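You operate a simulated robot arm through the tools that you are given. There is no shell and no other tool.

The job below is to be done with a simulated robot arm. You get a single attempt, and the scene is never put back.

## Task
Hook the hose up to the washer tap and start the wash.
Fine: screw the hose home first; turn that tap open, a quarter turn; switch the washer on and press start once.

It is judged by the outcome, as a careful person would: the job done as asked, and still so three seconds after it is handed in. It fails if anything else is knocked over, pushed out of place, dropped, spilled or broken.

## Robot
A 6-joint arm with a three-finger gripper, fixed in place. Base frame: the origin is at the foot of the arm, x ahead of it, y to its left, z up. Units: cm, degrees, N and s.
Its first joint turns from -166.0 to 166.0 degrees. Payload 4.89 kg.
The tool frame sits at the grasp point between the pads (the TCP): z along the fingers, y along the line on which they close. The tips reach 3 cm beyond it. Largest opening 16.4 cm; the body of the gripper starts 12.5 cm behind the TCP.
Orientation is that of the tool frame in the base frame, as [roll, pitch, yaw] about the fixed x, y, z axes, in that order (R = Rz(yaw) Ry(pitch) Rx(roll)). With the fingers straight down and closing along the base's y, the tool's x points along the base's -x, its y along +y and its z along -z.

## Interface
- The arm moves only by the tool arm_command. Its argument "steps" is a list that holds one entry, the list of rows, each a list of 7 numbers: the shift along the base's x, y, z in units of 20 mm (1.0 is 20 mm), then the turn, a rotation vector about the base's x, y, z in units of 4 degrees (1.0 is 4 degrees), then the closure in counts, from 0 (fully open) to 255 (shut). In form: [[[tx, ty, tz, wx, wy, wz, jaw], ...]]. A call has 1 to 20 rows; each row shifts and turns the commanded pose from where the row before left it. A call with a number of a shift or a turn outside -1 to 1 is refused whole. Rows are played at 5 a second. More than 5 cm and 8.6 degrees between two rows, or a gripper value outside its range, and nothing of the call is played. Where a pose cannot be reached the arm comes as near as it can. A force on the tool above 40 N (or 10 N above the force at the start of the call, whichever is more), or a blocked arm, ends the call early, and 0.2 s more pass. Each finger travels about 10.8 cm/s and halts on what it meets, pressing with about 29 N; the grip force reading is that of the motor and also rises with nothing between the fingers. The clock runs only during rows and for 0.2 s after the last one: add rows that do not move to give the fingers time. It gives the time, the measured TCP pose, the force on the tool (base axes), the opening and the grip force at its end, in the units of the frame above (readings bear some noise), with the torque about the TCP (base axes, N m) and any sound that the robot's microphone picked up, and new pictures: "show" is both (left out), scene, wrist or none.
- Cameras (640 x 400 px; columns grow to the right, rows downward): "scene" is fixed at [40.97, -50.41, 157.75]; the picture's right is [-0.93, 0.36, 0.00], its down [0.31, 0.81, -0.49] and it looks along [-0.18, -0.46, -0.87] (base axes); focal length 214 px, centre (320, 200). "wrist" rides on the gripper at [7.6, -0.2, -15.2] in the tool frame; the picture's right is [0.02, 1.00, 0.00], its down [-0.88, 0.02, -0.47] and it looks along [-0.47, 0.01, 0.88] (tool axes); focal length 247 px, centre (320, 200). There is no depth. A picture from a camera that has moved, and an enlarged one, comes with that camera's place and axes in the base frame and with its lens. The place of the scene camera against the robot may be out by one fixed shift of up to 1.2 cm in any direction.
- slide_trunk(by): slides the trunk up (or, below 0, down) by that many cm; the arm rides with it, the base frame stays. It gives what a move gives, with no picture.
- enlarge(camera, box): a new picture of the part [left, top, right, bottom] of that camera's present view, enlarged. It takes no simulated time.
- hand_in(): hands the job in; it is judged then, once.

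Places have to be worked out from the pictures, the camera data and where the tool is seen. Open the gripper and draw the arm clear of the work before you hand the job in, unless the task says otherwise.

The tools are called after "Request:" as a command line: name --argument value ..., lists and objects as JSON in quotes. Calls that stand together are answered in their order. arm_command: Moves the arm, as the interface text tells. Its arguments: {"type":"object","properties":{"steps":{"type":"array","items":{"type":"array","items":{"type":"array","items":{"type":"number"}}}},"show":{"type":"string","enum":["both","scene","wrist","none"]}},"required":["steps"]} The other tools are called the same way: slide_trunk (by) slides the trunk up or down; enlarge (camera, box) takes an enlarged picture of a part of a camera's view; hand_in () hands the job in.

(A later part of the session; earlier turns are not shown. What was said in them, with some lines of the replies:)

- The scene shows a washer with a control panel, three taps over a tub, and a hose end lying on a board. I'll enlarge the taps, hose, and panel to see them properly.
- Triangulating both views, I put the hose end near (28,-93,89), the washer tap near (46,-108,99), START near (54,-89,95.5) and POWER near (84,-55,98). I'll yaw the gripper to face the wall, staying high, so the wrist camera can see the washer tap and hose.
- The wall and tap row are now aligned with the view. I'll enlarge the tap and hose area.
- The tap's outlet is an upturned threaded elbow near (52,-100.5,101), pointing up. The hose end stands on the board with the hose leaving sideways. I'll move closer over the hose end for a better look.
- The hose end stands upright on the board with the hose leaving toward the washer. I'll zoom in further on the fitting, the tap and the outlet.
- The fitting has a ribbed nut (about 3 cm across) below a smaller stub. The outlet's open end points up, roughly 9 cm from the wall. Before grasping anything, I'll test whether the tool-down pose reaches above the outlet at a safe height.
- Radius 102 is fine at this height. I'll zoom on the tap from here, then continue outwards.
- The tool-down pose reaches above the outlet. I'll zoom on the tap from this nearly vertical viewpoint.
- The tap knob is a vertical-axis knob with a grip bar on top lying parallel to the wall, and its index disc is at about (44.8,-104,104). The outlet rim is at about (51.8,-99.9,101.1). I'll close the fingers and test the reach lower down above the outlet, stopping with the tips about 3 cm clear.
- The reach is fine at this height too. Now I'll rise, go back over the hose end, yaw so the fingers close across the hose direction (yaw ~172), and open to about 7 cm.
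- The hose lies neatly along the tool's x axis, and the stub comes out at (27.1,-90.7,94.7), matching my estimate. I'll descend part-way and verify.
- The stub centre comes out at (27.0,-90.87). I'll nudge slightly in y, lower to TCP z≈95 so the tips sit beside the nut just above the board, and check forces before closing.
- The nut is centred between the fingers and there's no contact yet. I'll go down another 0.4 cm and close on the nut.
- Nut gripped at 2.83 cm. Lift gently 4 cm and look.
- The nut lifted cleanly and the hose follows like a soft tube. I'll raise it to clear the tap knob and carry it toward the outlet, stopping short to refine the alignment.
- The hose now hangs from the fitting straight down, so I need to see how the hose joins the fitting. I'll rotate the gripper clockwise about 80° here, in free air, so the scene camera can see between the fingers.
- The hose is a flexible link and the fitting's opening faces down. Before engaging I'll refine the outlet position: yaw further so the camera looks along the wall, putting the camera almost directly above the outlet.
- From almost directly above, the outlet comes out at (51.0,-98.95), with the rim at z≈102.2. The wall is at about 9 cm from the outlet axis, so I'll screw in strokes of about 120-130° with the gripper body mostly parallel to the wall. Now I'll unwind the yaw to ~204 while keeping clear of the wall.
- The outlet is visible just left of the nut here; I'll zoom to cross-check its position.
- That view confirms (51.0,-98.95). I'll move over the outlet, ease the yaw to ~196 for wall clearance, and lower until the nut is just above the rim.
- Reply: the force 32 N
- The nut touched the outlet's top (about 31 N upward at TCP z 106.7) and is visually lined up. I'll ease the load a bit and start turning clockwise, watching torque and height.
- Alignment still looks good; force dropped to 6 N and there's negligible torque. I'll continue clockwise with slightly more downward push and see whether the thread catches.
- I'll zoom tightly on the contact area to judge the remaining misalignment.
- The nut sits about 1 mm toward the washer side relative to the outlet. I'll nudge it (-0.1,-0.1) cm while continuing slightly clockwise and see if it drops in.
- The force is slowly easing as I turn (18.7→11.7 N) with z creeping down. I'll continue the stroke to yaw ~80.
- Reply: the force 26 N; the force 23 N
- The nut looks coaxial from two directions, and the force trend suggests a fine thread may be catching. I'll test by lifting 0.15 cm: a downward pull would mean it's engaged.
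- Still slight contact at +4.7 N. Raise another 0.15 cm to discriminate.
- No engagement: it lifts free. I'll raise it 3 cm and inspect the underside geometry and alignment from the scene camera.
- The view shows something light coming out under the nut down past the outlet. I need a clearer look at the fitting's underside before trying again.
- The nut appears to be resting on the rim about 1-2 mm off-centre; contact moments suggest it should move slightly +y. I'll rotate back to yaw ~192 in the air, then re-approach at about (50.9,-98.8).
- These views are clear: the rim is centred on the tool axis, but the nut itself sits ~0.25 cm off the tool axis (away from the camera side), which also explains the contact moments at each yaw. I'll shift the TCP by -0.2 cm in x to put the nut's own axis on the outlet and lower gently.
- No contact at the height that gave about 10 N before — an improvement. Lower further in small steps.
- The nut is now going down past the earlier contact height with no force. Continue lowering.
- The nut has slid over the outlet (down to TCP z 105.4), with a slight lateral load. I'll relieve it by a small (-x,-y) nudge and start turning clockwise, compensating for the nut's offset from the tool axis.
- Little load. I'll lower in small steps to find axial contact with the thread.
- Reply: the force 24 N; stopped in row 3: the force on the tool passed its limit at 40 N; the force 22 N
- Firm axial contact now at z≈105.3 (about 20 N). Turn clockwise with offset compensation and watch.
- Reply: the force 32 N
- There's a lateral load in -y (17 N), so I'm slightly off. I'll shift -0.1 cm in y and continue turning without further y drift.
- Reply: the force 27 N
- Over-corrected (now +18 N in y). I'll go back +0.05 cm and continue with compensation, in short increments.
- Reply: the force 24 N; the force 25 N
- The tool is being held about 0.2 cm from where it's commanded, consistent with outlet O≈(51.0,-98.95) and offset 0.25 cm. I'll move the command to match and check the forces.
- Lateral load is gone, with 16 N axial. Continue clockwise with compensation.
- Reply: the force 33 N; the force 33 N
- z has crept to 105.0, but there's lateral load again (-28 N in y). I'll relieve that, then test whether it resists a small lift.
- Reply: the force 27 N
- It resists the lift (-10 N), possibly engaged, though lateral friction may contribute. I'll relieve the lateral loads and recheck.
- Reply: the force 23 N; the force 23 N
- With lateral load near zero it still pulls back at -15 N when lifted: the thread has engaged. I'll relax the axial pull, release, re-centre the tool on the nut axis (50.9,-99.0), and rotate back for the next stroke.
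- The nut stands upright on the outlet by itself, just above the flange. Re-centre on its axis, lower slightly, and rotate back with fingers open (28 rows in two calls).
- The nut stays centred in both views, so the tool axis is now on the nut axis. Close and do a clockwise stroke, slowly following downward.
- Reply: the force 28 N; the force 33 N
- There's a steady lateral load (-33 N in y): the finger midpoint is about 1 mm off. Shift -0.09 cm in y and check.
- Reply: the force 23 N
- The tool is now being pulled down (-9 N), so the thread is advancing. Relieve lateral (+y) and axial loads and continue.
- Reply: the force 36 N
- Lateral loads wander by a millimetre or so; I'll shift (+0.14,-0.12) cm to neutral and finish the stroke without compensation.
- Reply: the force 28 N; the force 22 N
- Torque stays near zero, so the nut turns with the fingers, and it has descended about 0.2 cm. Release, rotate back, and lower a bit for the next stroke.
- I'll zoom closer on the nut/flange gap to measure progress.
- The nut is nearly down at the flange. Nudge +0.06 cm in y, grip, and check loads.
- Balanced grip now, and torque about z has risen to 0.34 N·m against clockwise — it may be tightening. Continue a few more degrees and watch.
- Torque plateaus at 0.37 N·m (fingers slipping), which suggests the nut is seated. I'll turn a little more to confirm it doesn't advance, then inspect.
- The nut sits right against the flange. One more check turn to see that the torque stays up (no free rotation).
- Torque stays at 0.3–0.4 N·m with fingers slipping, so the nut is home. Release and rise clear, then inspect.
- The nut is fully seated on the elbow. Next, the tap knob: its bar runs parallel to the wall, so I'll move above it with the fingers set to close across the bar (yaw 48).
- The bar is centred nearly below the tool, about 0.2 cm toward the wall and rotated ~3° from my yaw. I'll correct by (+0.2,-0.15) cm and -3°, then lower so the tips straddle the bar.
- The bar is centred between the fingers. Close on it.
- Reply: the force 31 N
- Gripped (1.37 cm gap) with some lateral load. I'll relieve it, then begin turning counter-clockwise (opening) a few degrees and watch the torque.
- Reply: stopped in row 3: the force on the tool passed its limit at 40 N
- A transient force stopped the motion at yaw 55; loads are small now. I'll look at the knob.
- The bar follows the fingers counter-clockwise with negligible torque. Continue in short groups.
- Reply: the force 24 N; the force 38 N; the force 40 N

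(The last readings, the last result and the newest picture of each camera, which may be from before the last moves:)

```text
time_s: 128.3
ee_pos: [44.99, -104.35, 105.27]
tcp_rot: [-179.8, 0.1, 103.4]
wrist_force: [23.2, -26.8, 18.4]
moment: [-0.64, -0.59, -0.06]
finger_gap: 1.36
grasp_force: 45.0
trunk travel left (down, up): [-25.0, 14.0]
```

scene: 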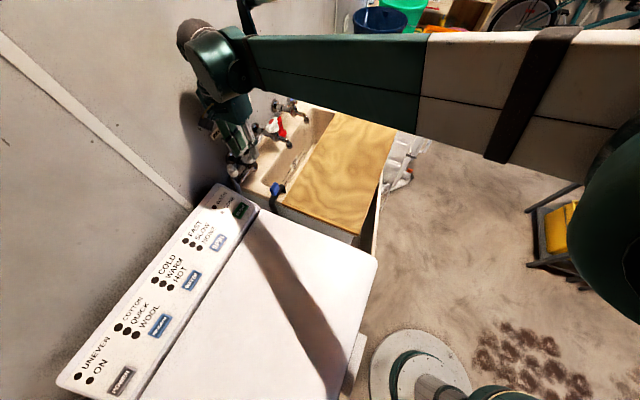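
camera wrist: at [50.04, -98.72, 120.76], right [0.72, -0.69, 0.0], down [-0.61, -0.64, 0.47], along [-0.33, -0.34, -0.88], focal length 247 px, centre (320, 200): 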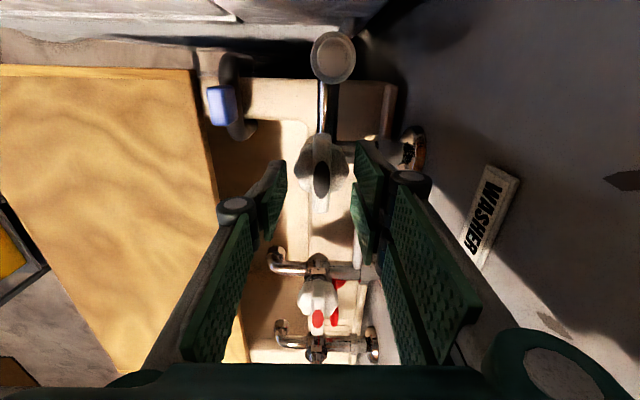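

Relieve the lateral load (+x,-y) and continue to the quarter-turn mark at yaw ~135.

Request:
arm_command --show "none" --steps '[[[0.05, -0.05, 0.02, 0, 0, 0, 255], [0.001, -0.002, 0, 0, 0, 1, 255], [0.001, -0.002, 0, 0, 0, 1, 255], [0.002, -0.002, 0, 0, 0, 1, 255], [0.002, -0.002, 0, 0, 0, 1, 255], [0, 0, 0, 0, 0, 0, 255]]]'

Request:
arm_command --steps '[[[0.002, -0.002, 0, 0, 0, 1, 255], [0.002, -0.002, 0, 0, 0, 1, 255], [0.002, -0.002, 0, 0, 0, 1, 255], [0, 0, 0, 0, 0, 0, 255]]]'

Request:
enlarge --camera "wrist" --box '[250, 110, 390, 250]'

```text
time_s: 129.7
ee_pos: [45.05, -104.35, 105.37]
tcp_rot: [-179.7, -0.1, 119.4]
wrist_force: [-2.4, 25.9, -23.5]
moment: [0.81, 0.18, 0.01]
finger_gap: 1.37
grasp_force: 45.4
trunk travel left (down, up): [-25.0, 14.0]
```

```text
time_s: 130.7
ee_pos: [45.06, -104.33, 105.51]
tcp_rot: [-179.8, 0.0, 131.3]
wrist_force: [-0.6, 24.7, -19.4]
moment: [0.96, 0.32, -0.06]
finger_gap: 1.41
grasp_force: 44.8
trunk travel left (down, up): [-25.0, 14.0]
camera wrist: at [39.87, -98.69, 120.58], right [0.74, 0.68, 0.0], down [0.6, -0.65, 0.47], along [0.32, -0.35, -0.88], focal length 247 px, centre (320, 200)
```

scene: 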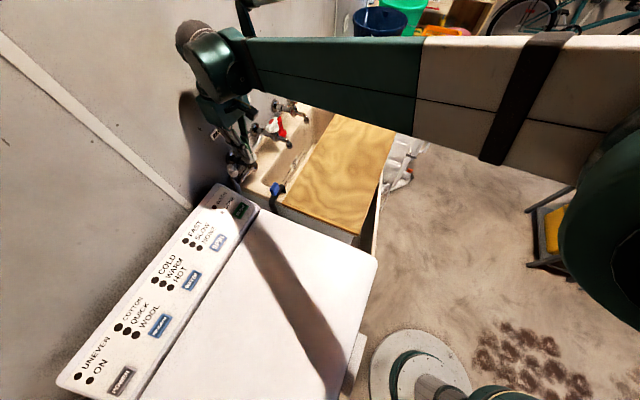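
wrist: 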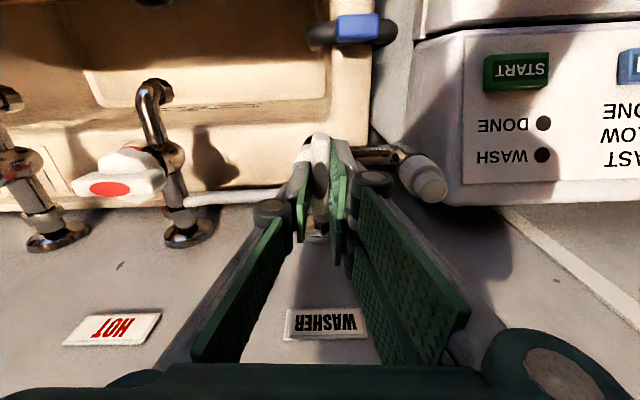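

```text
2.86 times, centred on (320, 180) of wrist
camera zoom: at [39.87, -98.69, 120.58], right [0.74, 0.68, 0.0], down [0.6, -0.65, 0.47], along [0.32, -0.35, -0.88], focal length 706 px, centre (320, 257)
```

zoom: 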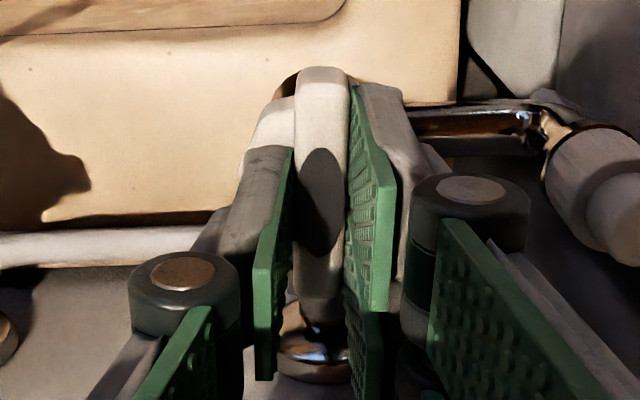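

The bar is now almost perpendicular to the wall (86°). Relieve load and turn the last 3-4°.

Request:
arm_command --show "none" --steps '[[[0, 0.05, -0.03, 0, 0, 0, 255], [0, 0, 0, 0, 0, 0.9, 255], [0, 0, 0, 0, 0, 0, 255]]]'

```text
time_s: 131.5
ee_pos: [45.02, -104.38, 105.44]
tcp_rot: [-179.7, 0.1, 134.9]
wrist_force: [11.4, -8.0, 9.5]
moment: [0.45, 0.4, -0.01]
finger_gap: 1.4
grasp_force: 44.8
trunk travel left (down, up): [-25.0, 14.0]
```

Yaw 134.9: a quarter turn from 45. Release the bar and rise straight up, then inspect.

Request:
arm_command --steps '[[[0, 0, 0, 0, 0, 0, 230], [0, 0, 0, 0, 0, 0, 200], [0, 0, 0, 0, 0, 0, 185], [0, 0, 0, 0, 0, 0, 185], [0, 0, 0.5, 0, 0, 0, 185], [0, 0, 1, 0, 0, 0, 185], [0, 0, 1, 0, 0, 0, 185], [0, 0, 1, 0, 0, 0, 185], [0, 0, 1, 0, 0, 0, 185], [0, 0, 1, 0, 0, 0, 185], [0, 0, 1, 0, 0, 0, 185], [0, 0, 0, 0, 0, 0, 185]]]'

Request:
enlarge --camera "wrist" --box '[240, 90, 400, 230]'

Request:
enlarge --camera "scene" --box '[215, 140, 275, 190]'

```text
time_s: 134.1
ee_pos: [44.89, -104.38, 118.27]
tcp_rot: [-179.9, 0.0, 134.8]
wrist_force: [1.0, -0.8, -0.6]
moment: [-0.02, -0.05, 0.01]
finger_gap: 4.52
grasp_force: 0.0
trunk travel left (down, up): [-25.0, 14.0]
camera wrist: at [39.41, -98.95, 133.51], right [0.69, 0.72, 0.0], down [0.64, -0.61, 0.47], along [0.34, -0.33, -0.88], focal length 247 px, centre (320, 200)
```

scene: 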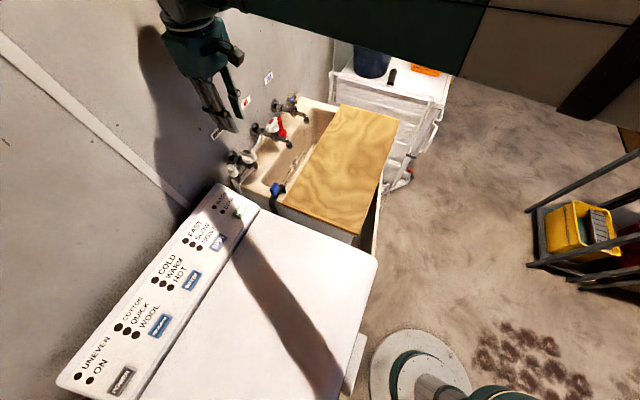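
wrist: 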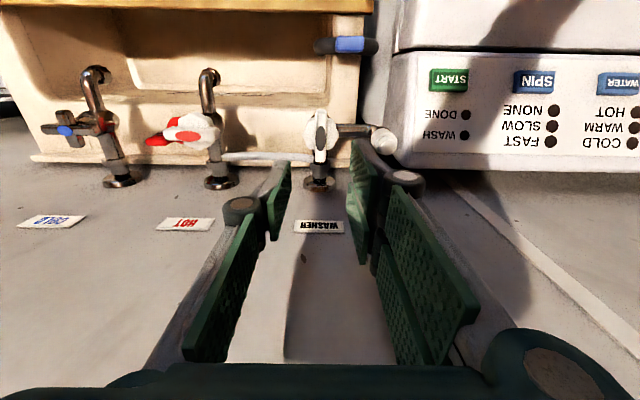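

```text
2.86 times, centred on (320, 160) of wrist
camera zoom: at [39.41, -98.95, 133.51], right [0.69, 0.72, 0.0], down [0.64, -0.61, 0.47], along [0.34, -0.33, -0.88], focal length 706 px, centre (320, 314)
```

zoom: 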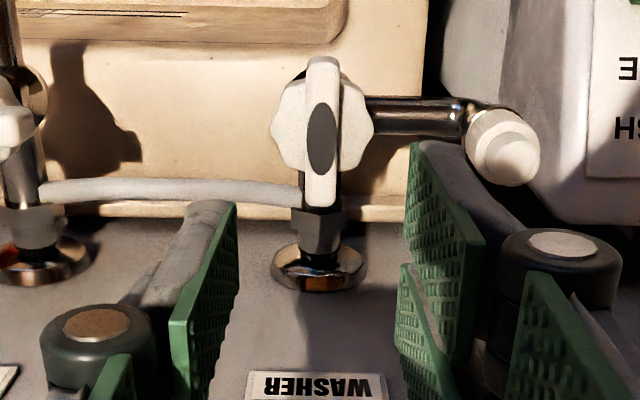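

```text
8.00 times, centred on (245, 165) of scene
camera zoom: at [40.97, -50.41, 157.75], right [-0.93, 0.36, 0.0], down [0.31, 0.81, -0.49], along [-0.18, -0.46, -0.87], focal length 1716 px, centre (920, 480)
```

zoom: 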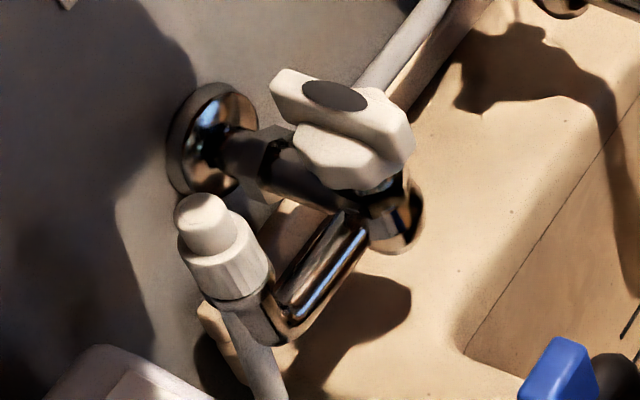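

The tap is open a quarter turn, and the hose is still seated. Now the panel: I'll close the fingers and travel at height along the panel toward POWER for a close look.

Request:
arm_command --show "none" --steps '[[[0.6, 0.96, 0, 0, 0, 0, 185], [0.6, 0.96, 0, 0, 0, 0, 185], [0.6, 0.96, 0, 0, 0, 0, 220], [0.6, 0.96, 0, 0, 0, 0, 255], [0.65, 0.96, 0, 0, 0, 0, 255], [0.65, 0.96, 0, 0, 0, 0, 255], [0.65, 0.96, 0, 0, 0, 0, 255], [0.65, 0.96, 0, 0, 0, 0, 255], [0.7, 0.96, 0, 0, 0, 0, 255], [0.7, 0.96, 0, 0, 0, 0, 255], [0.7, 0.96, 0, 0, 0, 0, 255], [0.7, 0.96, 0, 0, 0, 0, 255]]]'

Request:
arm_command --steps '[[[0.7, 0.96, 0, 0, 0, 0, 255], [0.7, 0.96, 0, 0, 0, 0, 255], [0.7, 0.96, 0, 0, 0, 0, 255], [0.7, 0.96, 0, 0, 0, 0, 255], [0.7, 0.96, 0, 0, 0, 0, 255], [0.7, 0.96, 0, 0, 0, 0, 255], [0.7, 0.96, 0, 0, 0, 0, 255], [0.7, 0.96, 0, 0, 0, 0, 255], [0, 0, 0, 0, 0, 0, 255]]]'

Request:
enlarge --camera "wrist" --box '[220, 60, 480, 260]'

```text
time_s: 136.7
ee_pos: [60.42, -81.5, 118.26]
tcp_rot: [-179.8, 0.0, 134.9]
wrist_force: [0.2, -1.8, -0.4]
moment: [0.15, -0.11, -0.03]
finger_gap: 0.01
grasp_force: 28.7
trunk travel left (down, up): [-25.0, 14.0]
```

```text
time_s: 138.7
ee_pos: [71.86, -65.95, 118.4]
tcp_rot: [-179.8, 0.0, 134.8]
wrist_force: [0.1, -0.2, 0.0]
moment: [-0.07, 0.06, 0.01]
finger_gap: 0.0
grasp_force: 28.7
trunk travel left (down, up): [-25.0, 14.0]
camera wrist: at [66.35, -60.52, 133.62], right [0.69, 0.72, 0.0], down [0.64, -0.61, 0.47], along [0.34, -0.33, -0.88], focal length 247 px, centre (320, 200)
```

scene: 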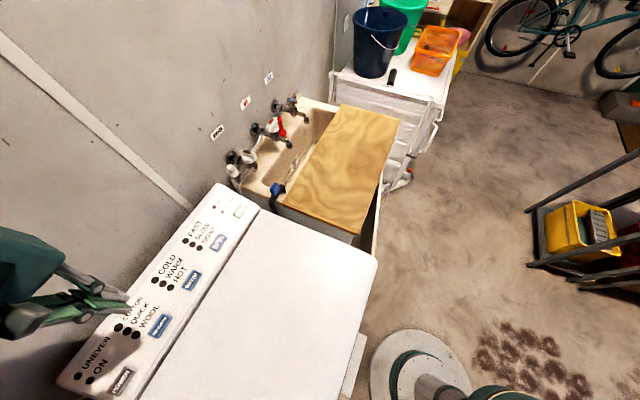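
wrist: 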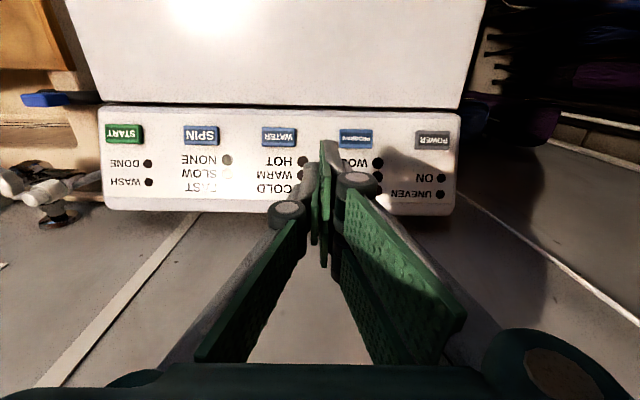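

```text
2.00 times, centred on (350, 160) of wrist
camera zoom: at [66.35, -60.52, 133.62], right [0.69, 0.72, 0.0], down [0.64, -0.61, 0.47], along [0.34, -0.33, -0.88], focal length 494 px, centre (260, 280)
```

zoom: 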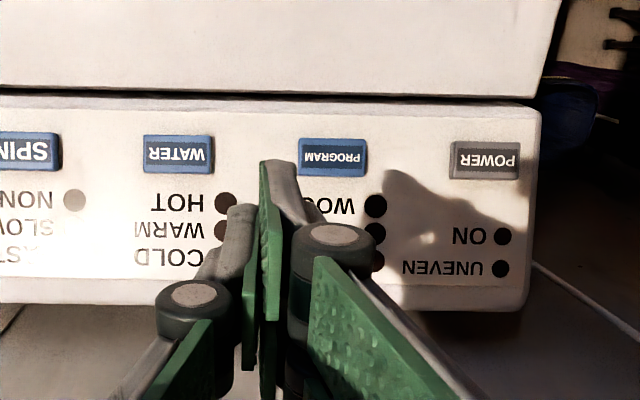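

POWER triangulates to about (84.4,-55.1,97.5) and START to about (52.2,-87.7,96.3). I'll hover above POWER with closed fingers and refine.

Request:
arm_command --steps '[[[0.89, 0.78, -0.6, 0, 0, 0, 255], [0.89, 0.78, -0.6, 0, 0, 0, 255], [0.89, 0.78, -0.6, 0, 0, 0, 255], [0.89, 0.78, -0.6, 0, 0, 0, 255], [0.89, 0.78, -0.6, 0, 0, 0, 255], [0.89, 0.78, -0.6, 0, 0, 0, 255], [0.89, 0.78, -0.6, 0, 0, 0, 255], [0, 0, 0, 0, 0, 0, 255]]]'

Request:
enlarge --camera "wrist" --box '[240, 80, 400, 220]'

```text
time_s: 140.5
ee_pos: [84.3, -54.91, 109.88]
tcp_rot: [-179.7, 0.0, 134.9]
wrist_force: [0.8, 0.2, -0.2]
moment: [-0.01, 0.05, 0.04]
finger_gap: 0.0
grasp_force: 28.6
trunk travel left (down, up): [-25.0, 14.0]
camera wrist: at [78.83, -49.55, 124.99], right [0.69, 0.72, 0.0], down [0.64, -0.61, 0.47], along [0.34, -0.33, -0.88], focal length 247 px, centre (320, 200)
```

scene: 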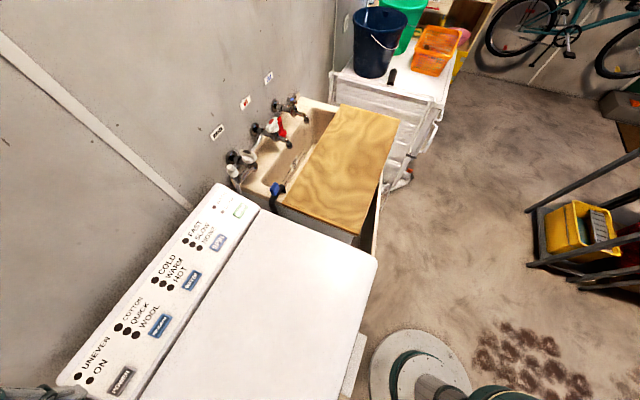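
wrist: 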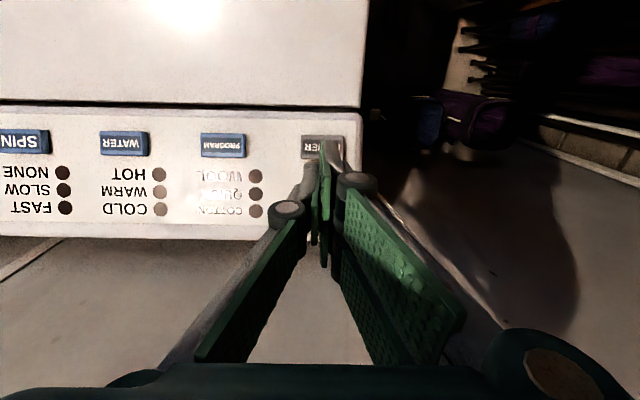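

```text
2.86 times, centred on (320, 150) of wrist
camera zoom: at [78.83, -49.55, 124.99], right [0.69, 0.72, 0.0], down [0.64, -0.61, 0.47], along [0.34, -0.33, -0.88], focal length 706 px, centre (320, 343)
```

zoom: 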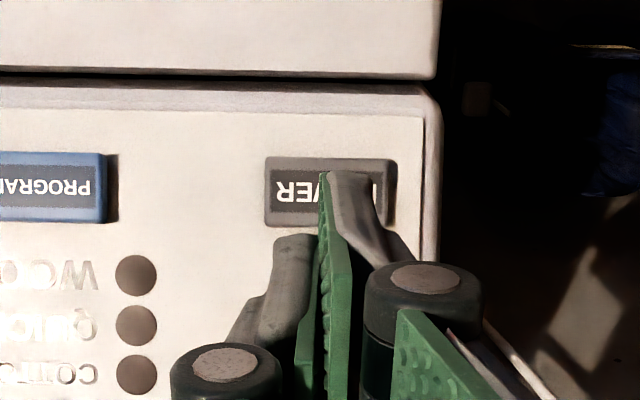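

POWER's centre is at (85.0,-54.95,96.6), so the fingertips would touch at TCP z≈99.6. I'll align and approach to just above it.

Request:
arm_command --steps '[[[0.35, 0, 0, 0, 0, 0, 255], [0, 0, -1, 0, 0, 0, 255], [0, 0, -1, 0, 0, 0, 255], [0, 0, -1, 0, 0, 0, 255], [0, 0, -1, 0, 0, 0, 255], [0, 0, -0.4, 0, 0, 0, 255], [0, 0, 0, 0, 0, 0, 255]]]'

Request:
enlarge --camera "wrist" --box '[240, 100, 400, 240]'

Request:
enlarge --camera "scene" --box '[50, 330, 170, 400]'

```text
time_s: 142.1
ee_pos: [84.95, -55.0, 101.08]
tcp_rot: [-179.9, 0.0, 134.9]
wrist_force: [-0.1, -0.1, -0.6]
moment: [0.06, 0.02, 0.0]
finger_gap: 0.0
grasp_force: 29.7
trunk travel left (down, up): [-25.0, 14.0]
camera wrist: at [79.38, -49.61, 116.28], right [0.69, 0.72, 0.0], down [0.64, -0.61, 0.47], along [0.34, -0.33, -0.88], focal length 247 px, centre (320, 200)
```

scene: 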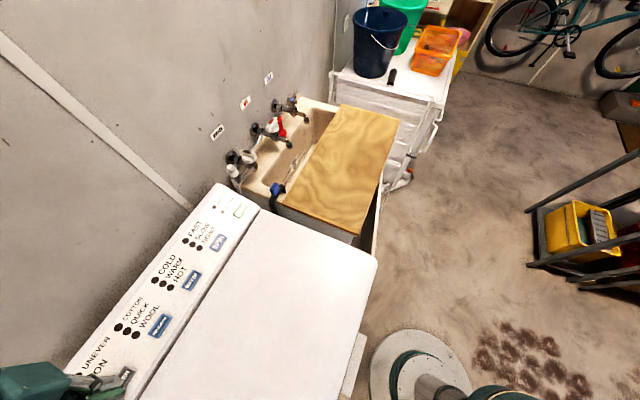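
wrist: 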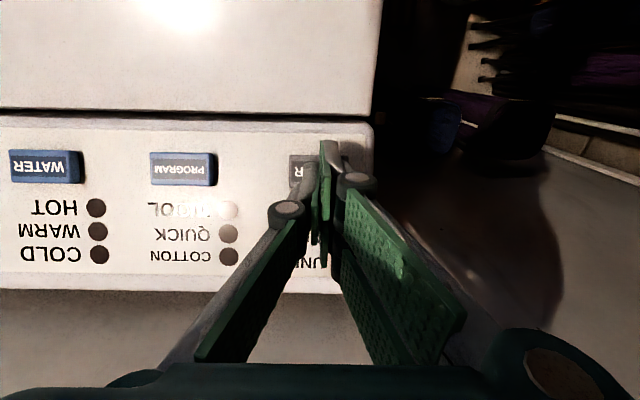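

```text
2.86 times, centred on (320, 170) of wrist
camera zoom: at [79.38, -49.61, 116.28], right [0.69, 0.72, 0.0], down [0.64, -0.61, 0.47], along [0.34, -0.33, -0.88], focal length 706 px, centre (320, 286)
```

zoom: 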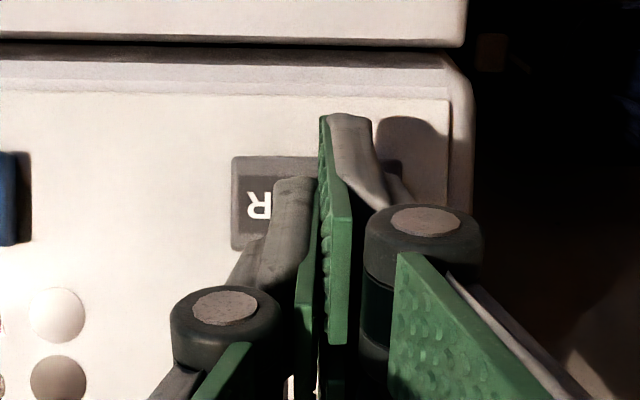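

```text
5.33 times, centred on (110, 365) of scene
camera zoom: at [40.97, -50.41, 157.75], right [-0.93, 0.36, 0.0], down [0.31, 0.81, -0.49], along [-0.18, -0.46, -0.87], focal length 1144 px, centre (1440, -680)
```

zoom: 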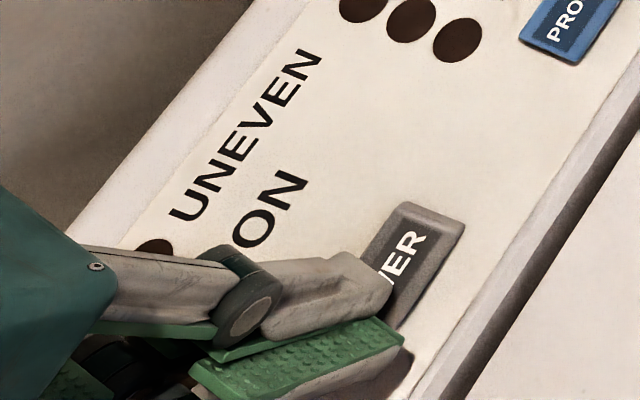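

Closed fingers hover about 1.5 cm above POWER. Lower in small steps, watching force and sound.

Request:
arm_command --show "none" --steps '[[[0, 0, -0.25, 0, 0, 0, 255], [0, 0, -0.2, 0, 0, 0, 255], [0, 0, 0, 0, 0, 0, 255]]]'

Request:
arm_command --show "none" --steps '[[[0, 0, -0.1, 0, 0, 0, 255], [0, 0, -0.1, 0, 0, 0, 255], [0, 0, 0, 0, 0, 0, 255]]]'

Request:
enlarge --camera "wrist" --box '[260, 100, 380, 220]'

Request:
enlarge --camera "scene" --box '[80, 350, 160, 400]'

```text
time_s: 142.9
ee_pos: [84.91, -54.98, 100.28]
tcp_rot: [-179.8, 0.0, 134.9]
wrist_force: [0.8, -0.1, 0.9]
moment: [-0.05, -0.05, 0.02]
finger_gap: 0.6
grasp_force: 45.0
trunk travel left (down, up): [-25.0, 14.0]
```

```text
time_s: 143.7
ee_pos: [84.76, -54.95, 99.98]
tcp_rot: [-179.9, 0.0, 135.0]
wrist_force: [5.9, -0.2, 28.0]
moment: [-0.39, -0.65, 0.05]
finger_gap: 0.62
grasp_force: 45.4
trunk travel left (down, up): [-25.0, 14.0]
heard: click
```

```text
3.33 times, centred on (320, 160) of wrist
camera zoom: at [79.33, -49.58, 115.17], right [0.69, 0.72, 0.0], down [0.64, -0.61, 0.47], along [0.34, -0.33, -0.88], focal length 823 px, centre (320, 333)
```

zoom: 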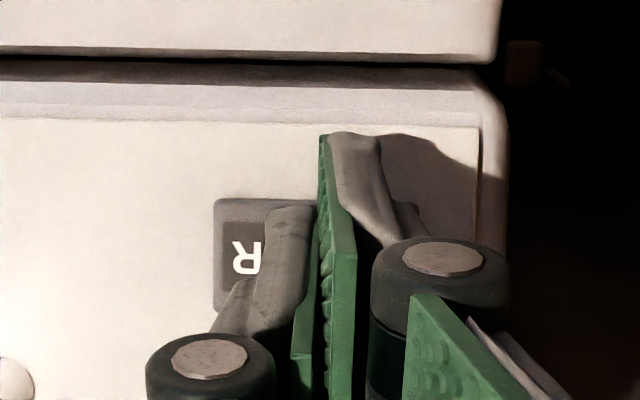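

```text
8.00 times, centred on (120, 375) of scene
camera zoom: at [40.97, -50.41, 157.75], right [-0.93, 0.36, 0.0], down [0.31, 0.81, -0.49], along [-0.18, -0.46, -0.87], focal length 1716 px, centre (1920, -1200)
```

zoom: 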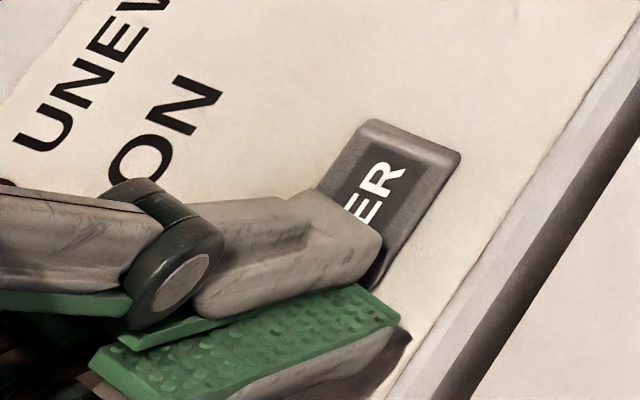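

A click was heard at TCP z≈100. I'll lift off and check whether the ON light is lit.

Request:
arm_command --steps '[[[0, 0, 0.5, 0, 0, 0, 255], [0, 0, 1, 0, 0, 0, 255], [0, 0, 1, 0, 0, 0, 255], [0, 0, 1, 0, 0, 0, 255], [-0.7, 0.7, 1, 0, 0, 0, 255], [-0.7, 0.7, 0.5, 0, 0, 0, 255], [-0.7, 0.7, 0, 0, 0, 0, 255], [-0.7, 0.7, 0, 0, 0, 0, 255], [0, 0, 0, 0, 0, 0, 255]]]'

Request:
enlarge --camera "scene" --box '[50, 180, 270, 400]'

Request:
enlarge --camera "wrist" --box '[200, 150, 440, 300]'

```text
time_s: 145.7
ee_pos: [79.29, -49.34, 109.89]
tcp_rot: [-179.8, 0.0, 134.9]
wrist_force: [1.2, -0.5, 0.0]
moment: [-0.03, -0.03, 0.01]
finger_gap: 0.02
grasp_force: 45.0
trunk travel left (down, up): [-25.0, 14.0]
camera wrist: at [73.76, -43.96, 125.12], right [0.69, 0.72, 0.0], down [0.64, -0.61, 0.47], along [0.34, -0.33, -0.88], focal length 247 px, centre (320, 200)
```

scene: 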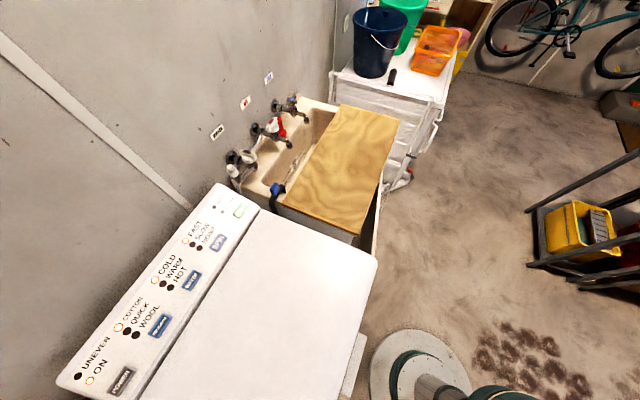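
wrist: 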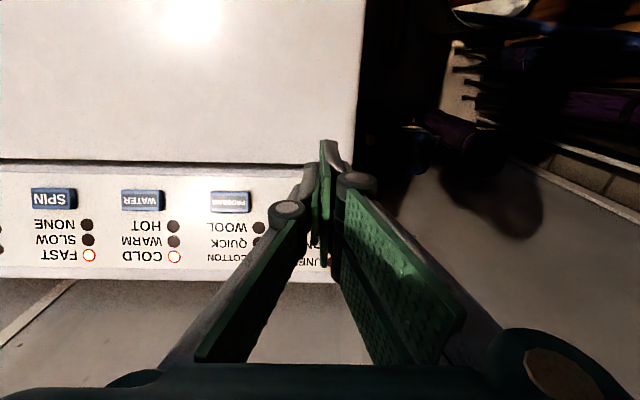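

```text
1.82 times, centred on (160, 290) of scene
camera zoom: at [40.97, -50.41, 157.75], right [-0.93, 0.36, 0.0], down [0.31, 0.81, -0.49], along [-0.18, -0.46, -0.87], focal length 390 px, centre (611, 36)
```

zoom: 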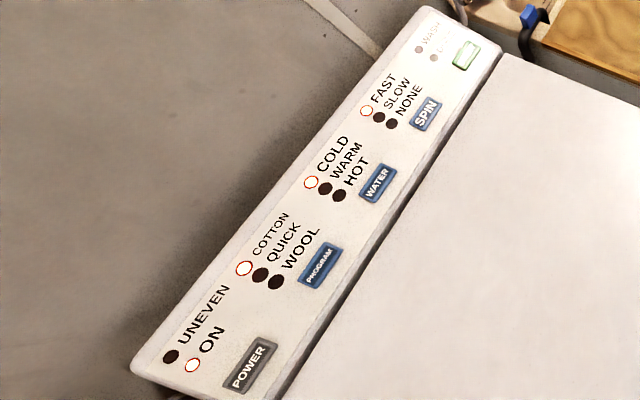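

```text
2.67 times, centred on (320, 225) of wrist
camera zoom: at [73.76, -43.96, 125.12], right [0.69, 0.72, 0.0], down [0.64, -0.61, 0.47], along [0.34, -0.33, -0.88], focal length 659 px, centre (320, 133)
```

zoom: 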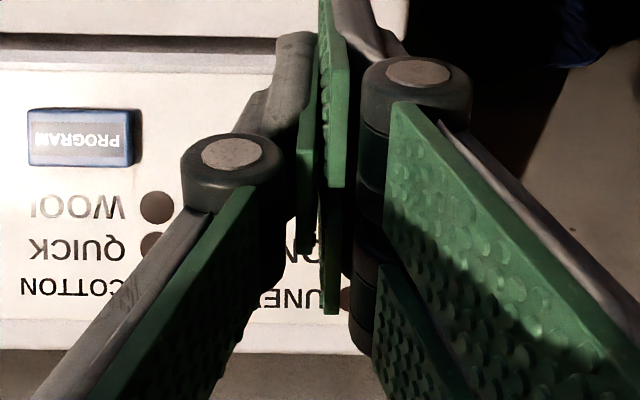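

The ON light is lit, with defaults COTTON/COLD/FAST. Now travel back to hover near START.

Request:
arm_command --show "none" --steps '[[[0, 0, 0.7, 0, 0, 0, 255], [-0.65, -0.96, 0, 0, 0, 0, 255], [-0.65, -0.96, 0, 0, 0, 0, 255], [-0.65, -0.96, 0, 0, 0, 0, 255], [-0.65, -0.96, 0, 0, 0, 0, 255], [-0.65, -0.96, 0, 0, 0, 0, 255], [-0.65, -0.96, 0, 0, 0, 0, 255], [-0.65, -0.96, 0, 0, 0, 0, 255], [-0.65, -0.96, 0, 0, 0, 0, 255], [-0.65, -0.96, 0, 0, 0, 0, 255], [-0.65, -0.96, 0, 0, 0, 0, 255], [-0.65, -0.96, 0, 0, 0, 0, 255], [-0.65, -0.96, 0, 0, 0, 0, 255], [-0.65, -0.96, 0, 0, 0, 0, 255], [-0.65, -0.96, 0, 0, 0, 0, 255], [-0.65, -0.96, 0, 0, 0, 0, 255], [-0.65, -0.96, 0, 0, 0, 0, 255], [-0.65, -0.96, 0, 0, 0, 0, 255], [0, 0, 0, 0, 0, 0, 255]]]'

Request:
enlarge --camera "wrist" --box '[200, 80, 440, 240]'

```text
time_s: 149.7
ee_pos: [56.99, -82.1, 111.14]
tcp_rot: [-179.8, 0.0, 134.8]
wrist_force: [-1.0, 0.1, -0.1]
moment: [0.05, -0.06, 0.02]
finger_gap: 0.01
grasp_force: 45.3
trunk travel left (down, up): [-25.0, 14.0]
```

```text
2.50 times, centred on (320, 160) of wrist
camera zoom: at [51.54, -76.74, 126.41], right [0.69, 0.72, 0.0], down [0.64, -0.61, 0.47], along [0.34, -0.33, -0.88], focal length 617 px, centre (320, 300)
```

zoom: 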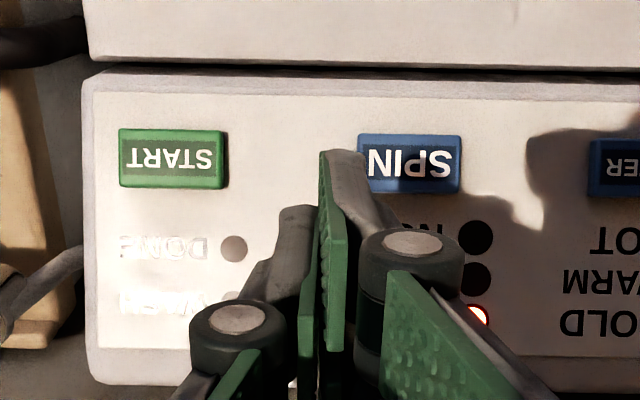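

START's centre comes out at (52.35,-87.4,96.7). Move above it and lower to just over contact height.

Request:
arm_command --steps '[[[-0.8, -0.88, 0, 0, 0, 0, 255], [-0.8, -0.88, 0, 0, 0, 0, 255], [-0.735, -0.89, 0, 0, 0, 0, 255], [0, 0, -1, 0, 0, 0, 255], [0, 0, -1, 0, 0, 0, 255], [0, 0, -1, 0, 0, 0, 255], [0, 0, -1, 0, 0, 0, 255], [0, 0, -0.8, 0, 0, 0, 255], [0, 0, 0, 0, 0, 0, 255]]]'

Request:
enlarge --camera "wrist" --box '[240, 100, 400, 240]'

Request:
enlarge --camera "scene" --box '[190, 160, 280, 230]'

```text
time_s: 151.7
ee_pos: [52.59, -87.26, 101.67]
tcp_rot: [-179.7, -0.1, 134.9]
wrist_force: [0.8, -0.4, 0.0]
moment: [0.02, 0.04, -0.01]
finger_gap: 0.03
grasp_force: 44.7
trunk travel left (down, up): [-25.0, 14.0]
camera wrist: at [47.02, -82.02, 116.78], right [0.69, 0.72, 0.0], down [0.64, -0.61, 0.47], along [0.34, -0.33, -0.88], focal length 247 px, centre (320, 200)
```

scene: 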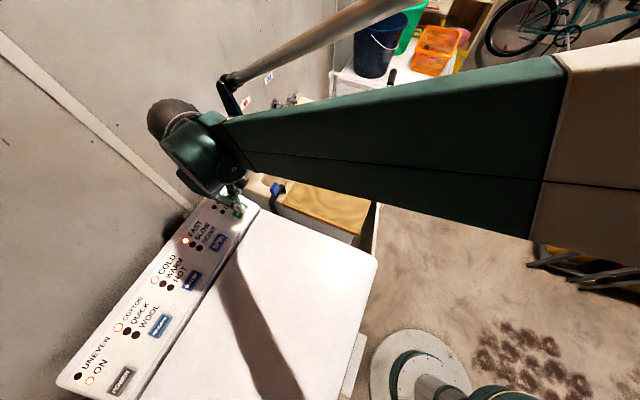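
wrist: 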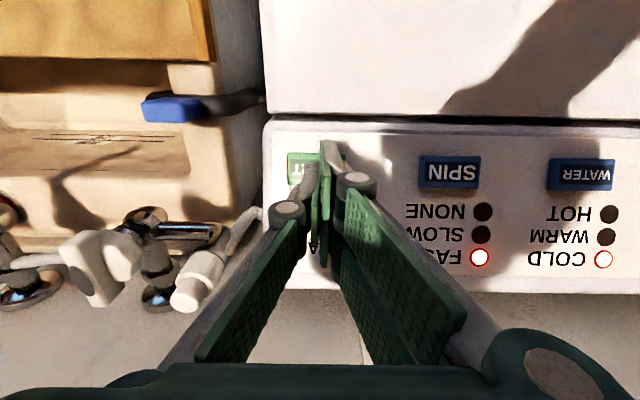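

```text
2.86 times, centred on (320, 170) of wrist
camera zoom: at [47.02, -82.02, 116.78], right [0.69, 0.72, 0.0], down [0.64, -0.61, 0.47], along [0.34, -0.33, -0.88], focal length 706 px, centre (320, 286)
```

zoom: 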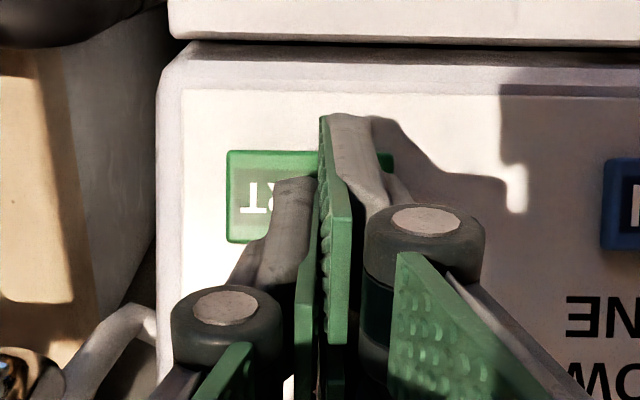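

```text
5.71 times, centred on (235, 195) of scene
camera zoom: at [40.97, -50.41, 157.75], right [-0.93, 0.36, 0.0], down [0.31, 0.81, -0.49], along [-0.18, -0.46, -0.87], focal length 1226 px, centre (806, 229)
```

zoom: 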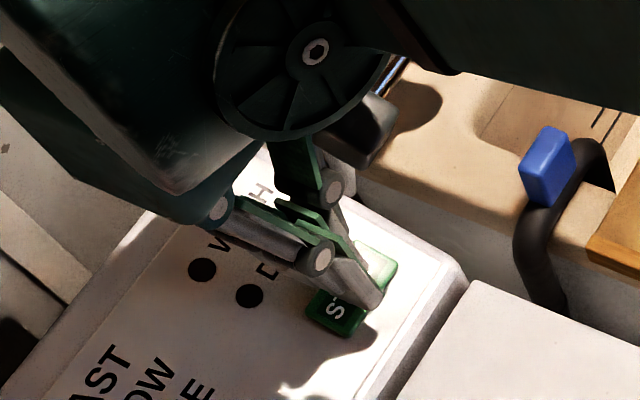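

The fingertips are over START as they were over POWER. Lower to 100.4 first, then press in small steps until the click.

Request:
arm_command --show "none" --steps '[[[0, 0, -0.4, 0, 0, 0, 255], [0, 0, -0.2, 0, 0, 0, 255], [0, 0, 0, 0, 0, 0, 255]]]'

Request:
arm_command --show "none" --steps '[[[0, 0, -0.1, 0, 0, 0, 255], [0, 0, 0, 0, 0, 0, 255]]]'

```text
time_s: 152.5
ee_pos: [52.57, -87.38, 100.46]
tcp_rot: [-179.8, 0.0, 134.9]
wrist_force: [-0.4, 0.0, 0.2]
moment: [0.03, 0.02, 0.03]
finger_gap: 0.63
grasp_force: 45.0
trunk travel left (down, up): [-25.0, 14.0]
```

```text
time_s: 153.1
ee_pos: [52.55, -87.32, 100.19]
tcp_rot: [-179.8, 0.0, 135.0]
wrist_force: [-0.1, -0.7, 1.7]
moment: [-0.06, 0.01, -0.02]
finger_gap: 0.58
grasp_force: 44.9
trunk travel left (down, up): [-25.0, 14.0]
heard: click
```

A click was heard. Lift off straight up and check the WASH light.

Request:
arm_command --show "none" --steps '[[[0, 0, 0.5, 0, 0, 0, 255], [0, 0, 1, 0, 0, 0, 255], [0, 0, 1, 0, 0, 0, 255], [0, 0, 1, 0, 0, 0, 255], [0, 0, 1, 0, 0, 0, 255], [0, 0, 1, 0, 0, 0, 255], [0, 0, 1, 0, 0, 0, 255], [-0.4, 0.9, 0, 0, 0, 0, 255], [-0.4, 0.9, 0, 0, 0, 0, 255], [-0.4, 0.9, 0, 0, 0, 0, 255], [-0.4, 0.9, 0, 0, 0, 0, 255], [-0.4, 0.9, 0, 0, 0, 0, 255], [-0.4, 0.9, 0, 0, 0, 0, 255], [-0.4, 0.9, 0, 0, 0, 0, 255], [-0.4, 0.9, 0, 0, 0, 0, 255], [-0.4, 0.9, 0, 0, 0, 0, 255], [-0.4, 0.9, 0, 0, 0, 0, 255], [-0.4, 0.9, 0, 0, 0, 0, 255], [0, 0, 0, 0, 0, 0, 255]]]'

Request:
enlarge --camera "scene" --box '[180, 140, 290, 250]'

Request:
enlarge --camera "scene" --box '[50, 180, 270, 400]'

Request:
enlarge --camera "wrist" --box '[200, 200, 500, 380]'

```text
time_s: 157.1
ee_pos: [43.63, -67.34, 113.22]
tcp_rot: [-179.8, 0.0, 134.8]
wrist_force: [-0.7, 0.7, 1.0]
moment: [-0.09, -0.06, -0.02]
finger_gap: 0.01
grasp_force: 44.9
trunk travel left (down, up): [-25.0, 14.0]
```

```text
3.64 times, centred on (235, 195) of scene
camera zoom: at [40.97, -50.41, 157.75], right [-0.93, 0.36, 0.0], down [0.31, 0.81, -0.49], along [-0.18, -0.46, -0.87], focal length 780 px, centre (629, 218)
```

zoom: 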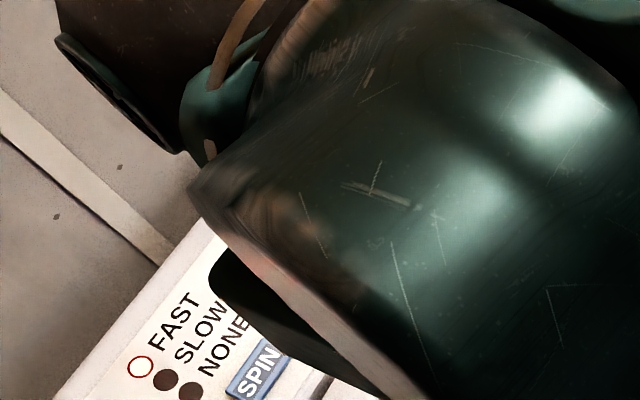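

```text
1.82 times, centred on (160, 290) of scene
camera zoom: at [40.97, -50.41, 157.75], right [-0.93, 0.36, 0.0], down [0.31, 0.81, -0.49], along [-0.18, -0.46, -0.87], focal length 390 px, centre (611, 36)
```

zoom: 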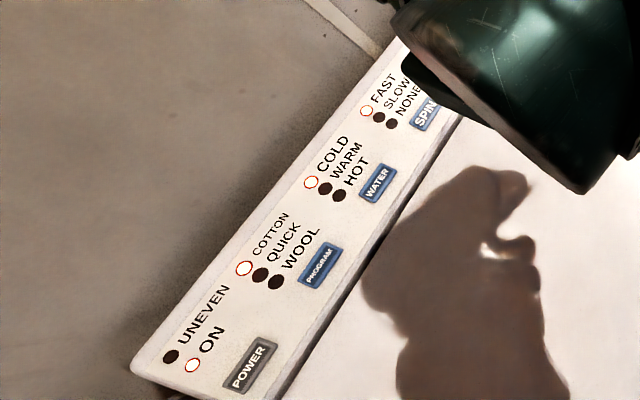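

```text
2.13 times, centred on (350, 290) of wrist
camera zoom: at [38.16, -62.13, 128.34], right [0.69, 0.72, 0.0], down [0.64, -0.61, 0.47], along [0.34, -0.33, -0.88], focal length 527 px, centre (256, 8)
```

zoom: 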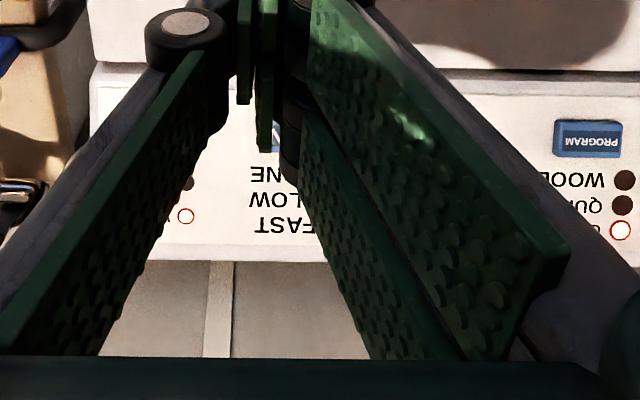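

The WASH light appears lit at the panel's left end. I'll open the gripper and draw the arm away to near its start pose to verify everything.

Request:
arm_command --steps '[[[0, 0, 1, 0, 0, 0, 255], [0, 0, 1, 0, 0, 0, 255], [-0.9, 0.1, 1, 0, 0, 0, 200], [-0.9, 0.1, 1, 0, 0, 0, 150], [-0.9, 0.1, 1, 0, 0, 0, 100], [-0.9, 0.1, 1, 0, 0, 0, 50], [-0.9, 0.1, 1, 0, 0, 0, 0], [-0.9, 0.1, 1, 0, 0, 0, 0], [-0.9, 0.1, 0, 0, 0, 0, 0], [-0.9, 0.1, 0, 0, 0, 0, 0], [-0.9, 0.1, 0, 0, 0, 0, 0], [-0.9, 0.1, 0, 0, 0, 0, 0], [-0.9, 0.1, 0, 0, 0, 0, 0], [-0.9, 0.1, 0, 0, 0, 0, 0], [-0.9, 0.1, 0, 0, 0, 0, 0], [0, 0, 0, 0, 0, 0, 0]]]'

Request:
enlarge --camera "scene" --box '[180, 130, 290, 240]'

Request:
enlarge --camera "scene" --box '[215, 145, 265, 195]'

Request:
enlarge --camera "wrist" --box '[220, 160, 520, 360]'

```text
time_s: 160.5
ee_pos: [20.24, -64.96, 129.15]
tcp_rot: [-179.8, 0.0, 135.0]
wrist_force: [-0.2, 0.1, 0.4]
moment: [0.01, 0.02, 0.0]
finger_gap: 16.4
grasp_force: 0.0
trunk travel left (down, up): [-25.0, 14.0]
camera wrist: at [14.87, -59.62, 144.41], right [0.69, 0.72, 0.0], down [0.64, -0.61, 0.47], along [0.34, -0.33, -0.88], focal length 247 px, centre (320, 200)
```

scene: 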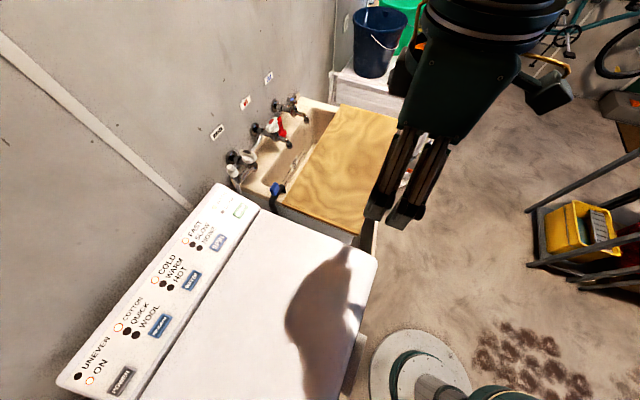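
wrist: 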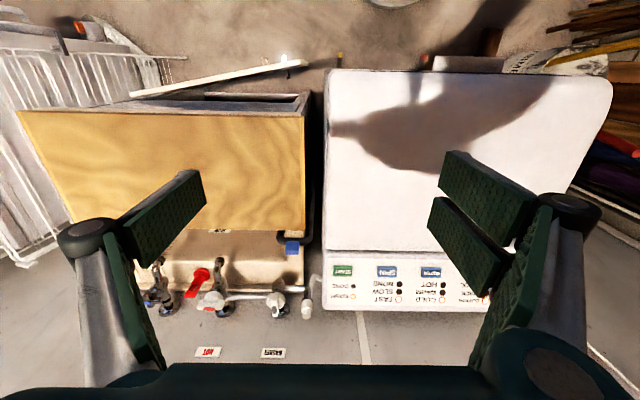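

```text
3.64 times, centred on (235, 185) of scene
camera zoom: at [40.97, -50.41, 157.75], right [-0.93, 0.36, 0.0], down [0.31, 0.81, -0.49], along [-0.18, -0.46, -0.87], focal length 780 px, centre (629, 254)
```

zoom: 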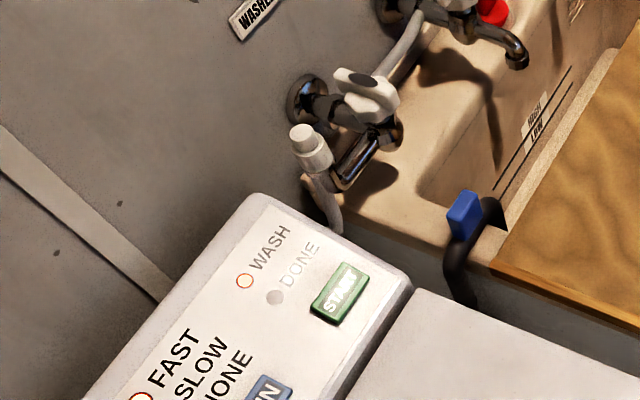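

```text
8.00 times, centred on (240, 170) of scene
camera zoom: at [40.97, -50.41, 157.75], right [-0.93, 0.36, 0.0], down [0.31, 0.81, -0.49], along [-0.18, -0.46, -0.87], focal length 1716 px, centre (960, 440)
```

zoom: 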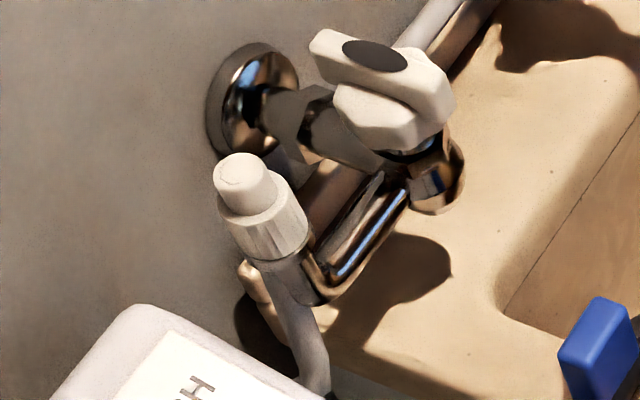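

```text
2.00 times, centred on (370, 260) of wrist
camera zoom: at [14.87, -59.62, 144.41], right [0.69, 0.72, 0.0], down [0.64, -0.61, 0.47], along [0.34, -0.33, -0.88], focal length 494 px, centre (220, 80)
```

zoom: 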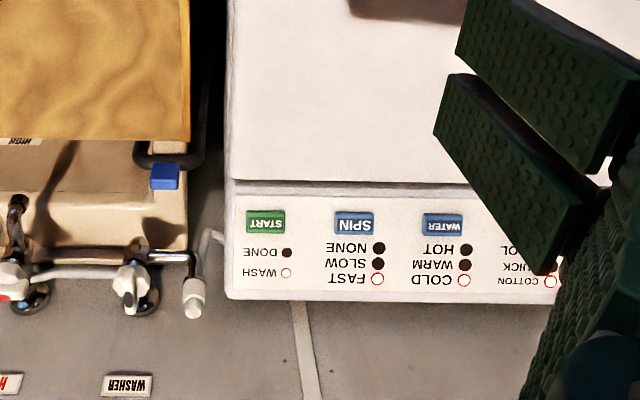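

The WASH and ON lights are lit and UNEVEN is dark. The hose nut is seated, the tap bar is a quarter turn open, nothing is dripping or displaced, and the arm is clear with the gripper open. Handing in.

Request:
hand_in

```text
The job is handed in.
```

The hose is connected to the washer tap, the tap is open and the wash is running. I have handed the job in. It hasn't reported a verdict yet.

- **Hose:** The nut is screwed down against the tap's flange. I stopped when it would turn no further and the gripper began to slip on it. My first attempt caught on the rim of the outlet because I had it slightly off-centre, so I lifted it and lined it up again.
- **Tap:** The washer tap is turned a quarter turn counter-clockwise, from parallel with the wall to pointing straight out. I saw no water leaking.
- **Washer:** I pressed POWER once and START once, and heard a click each time. The ON and WASH lights are lit and UNEVEN is dark. The settings are the ones that came up at power-on: COTTON, COLD and FAST.

In the final pictures nothing else had been moved or knocked over. The gripper is open and the arm is back near where it started.
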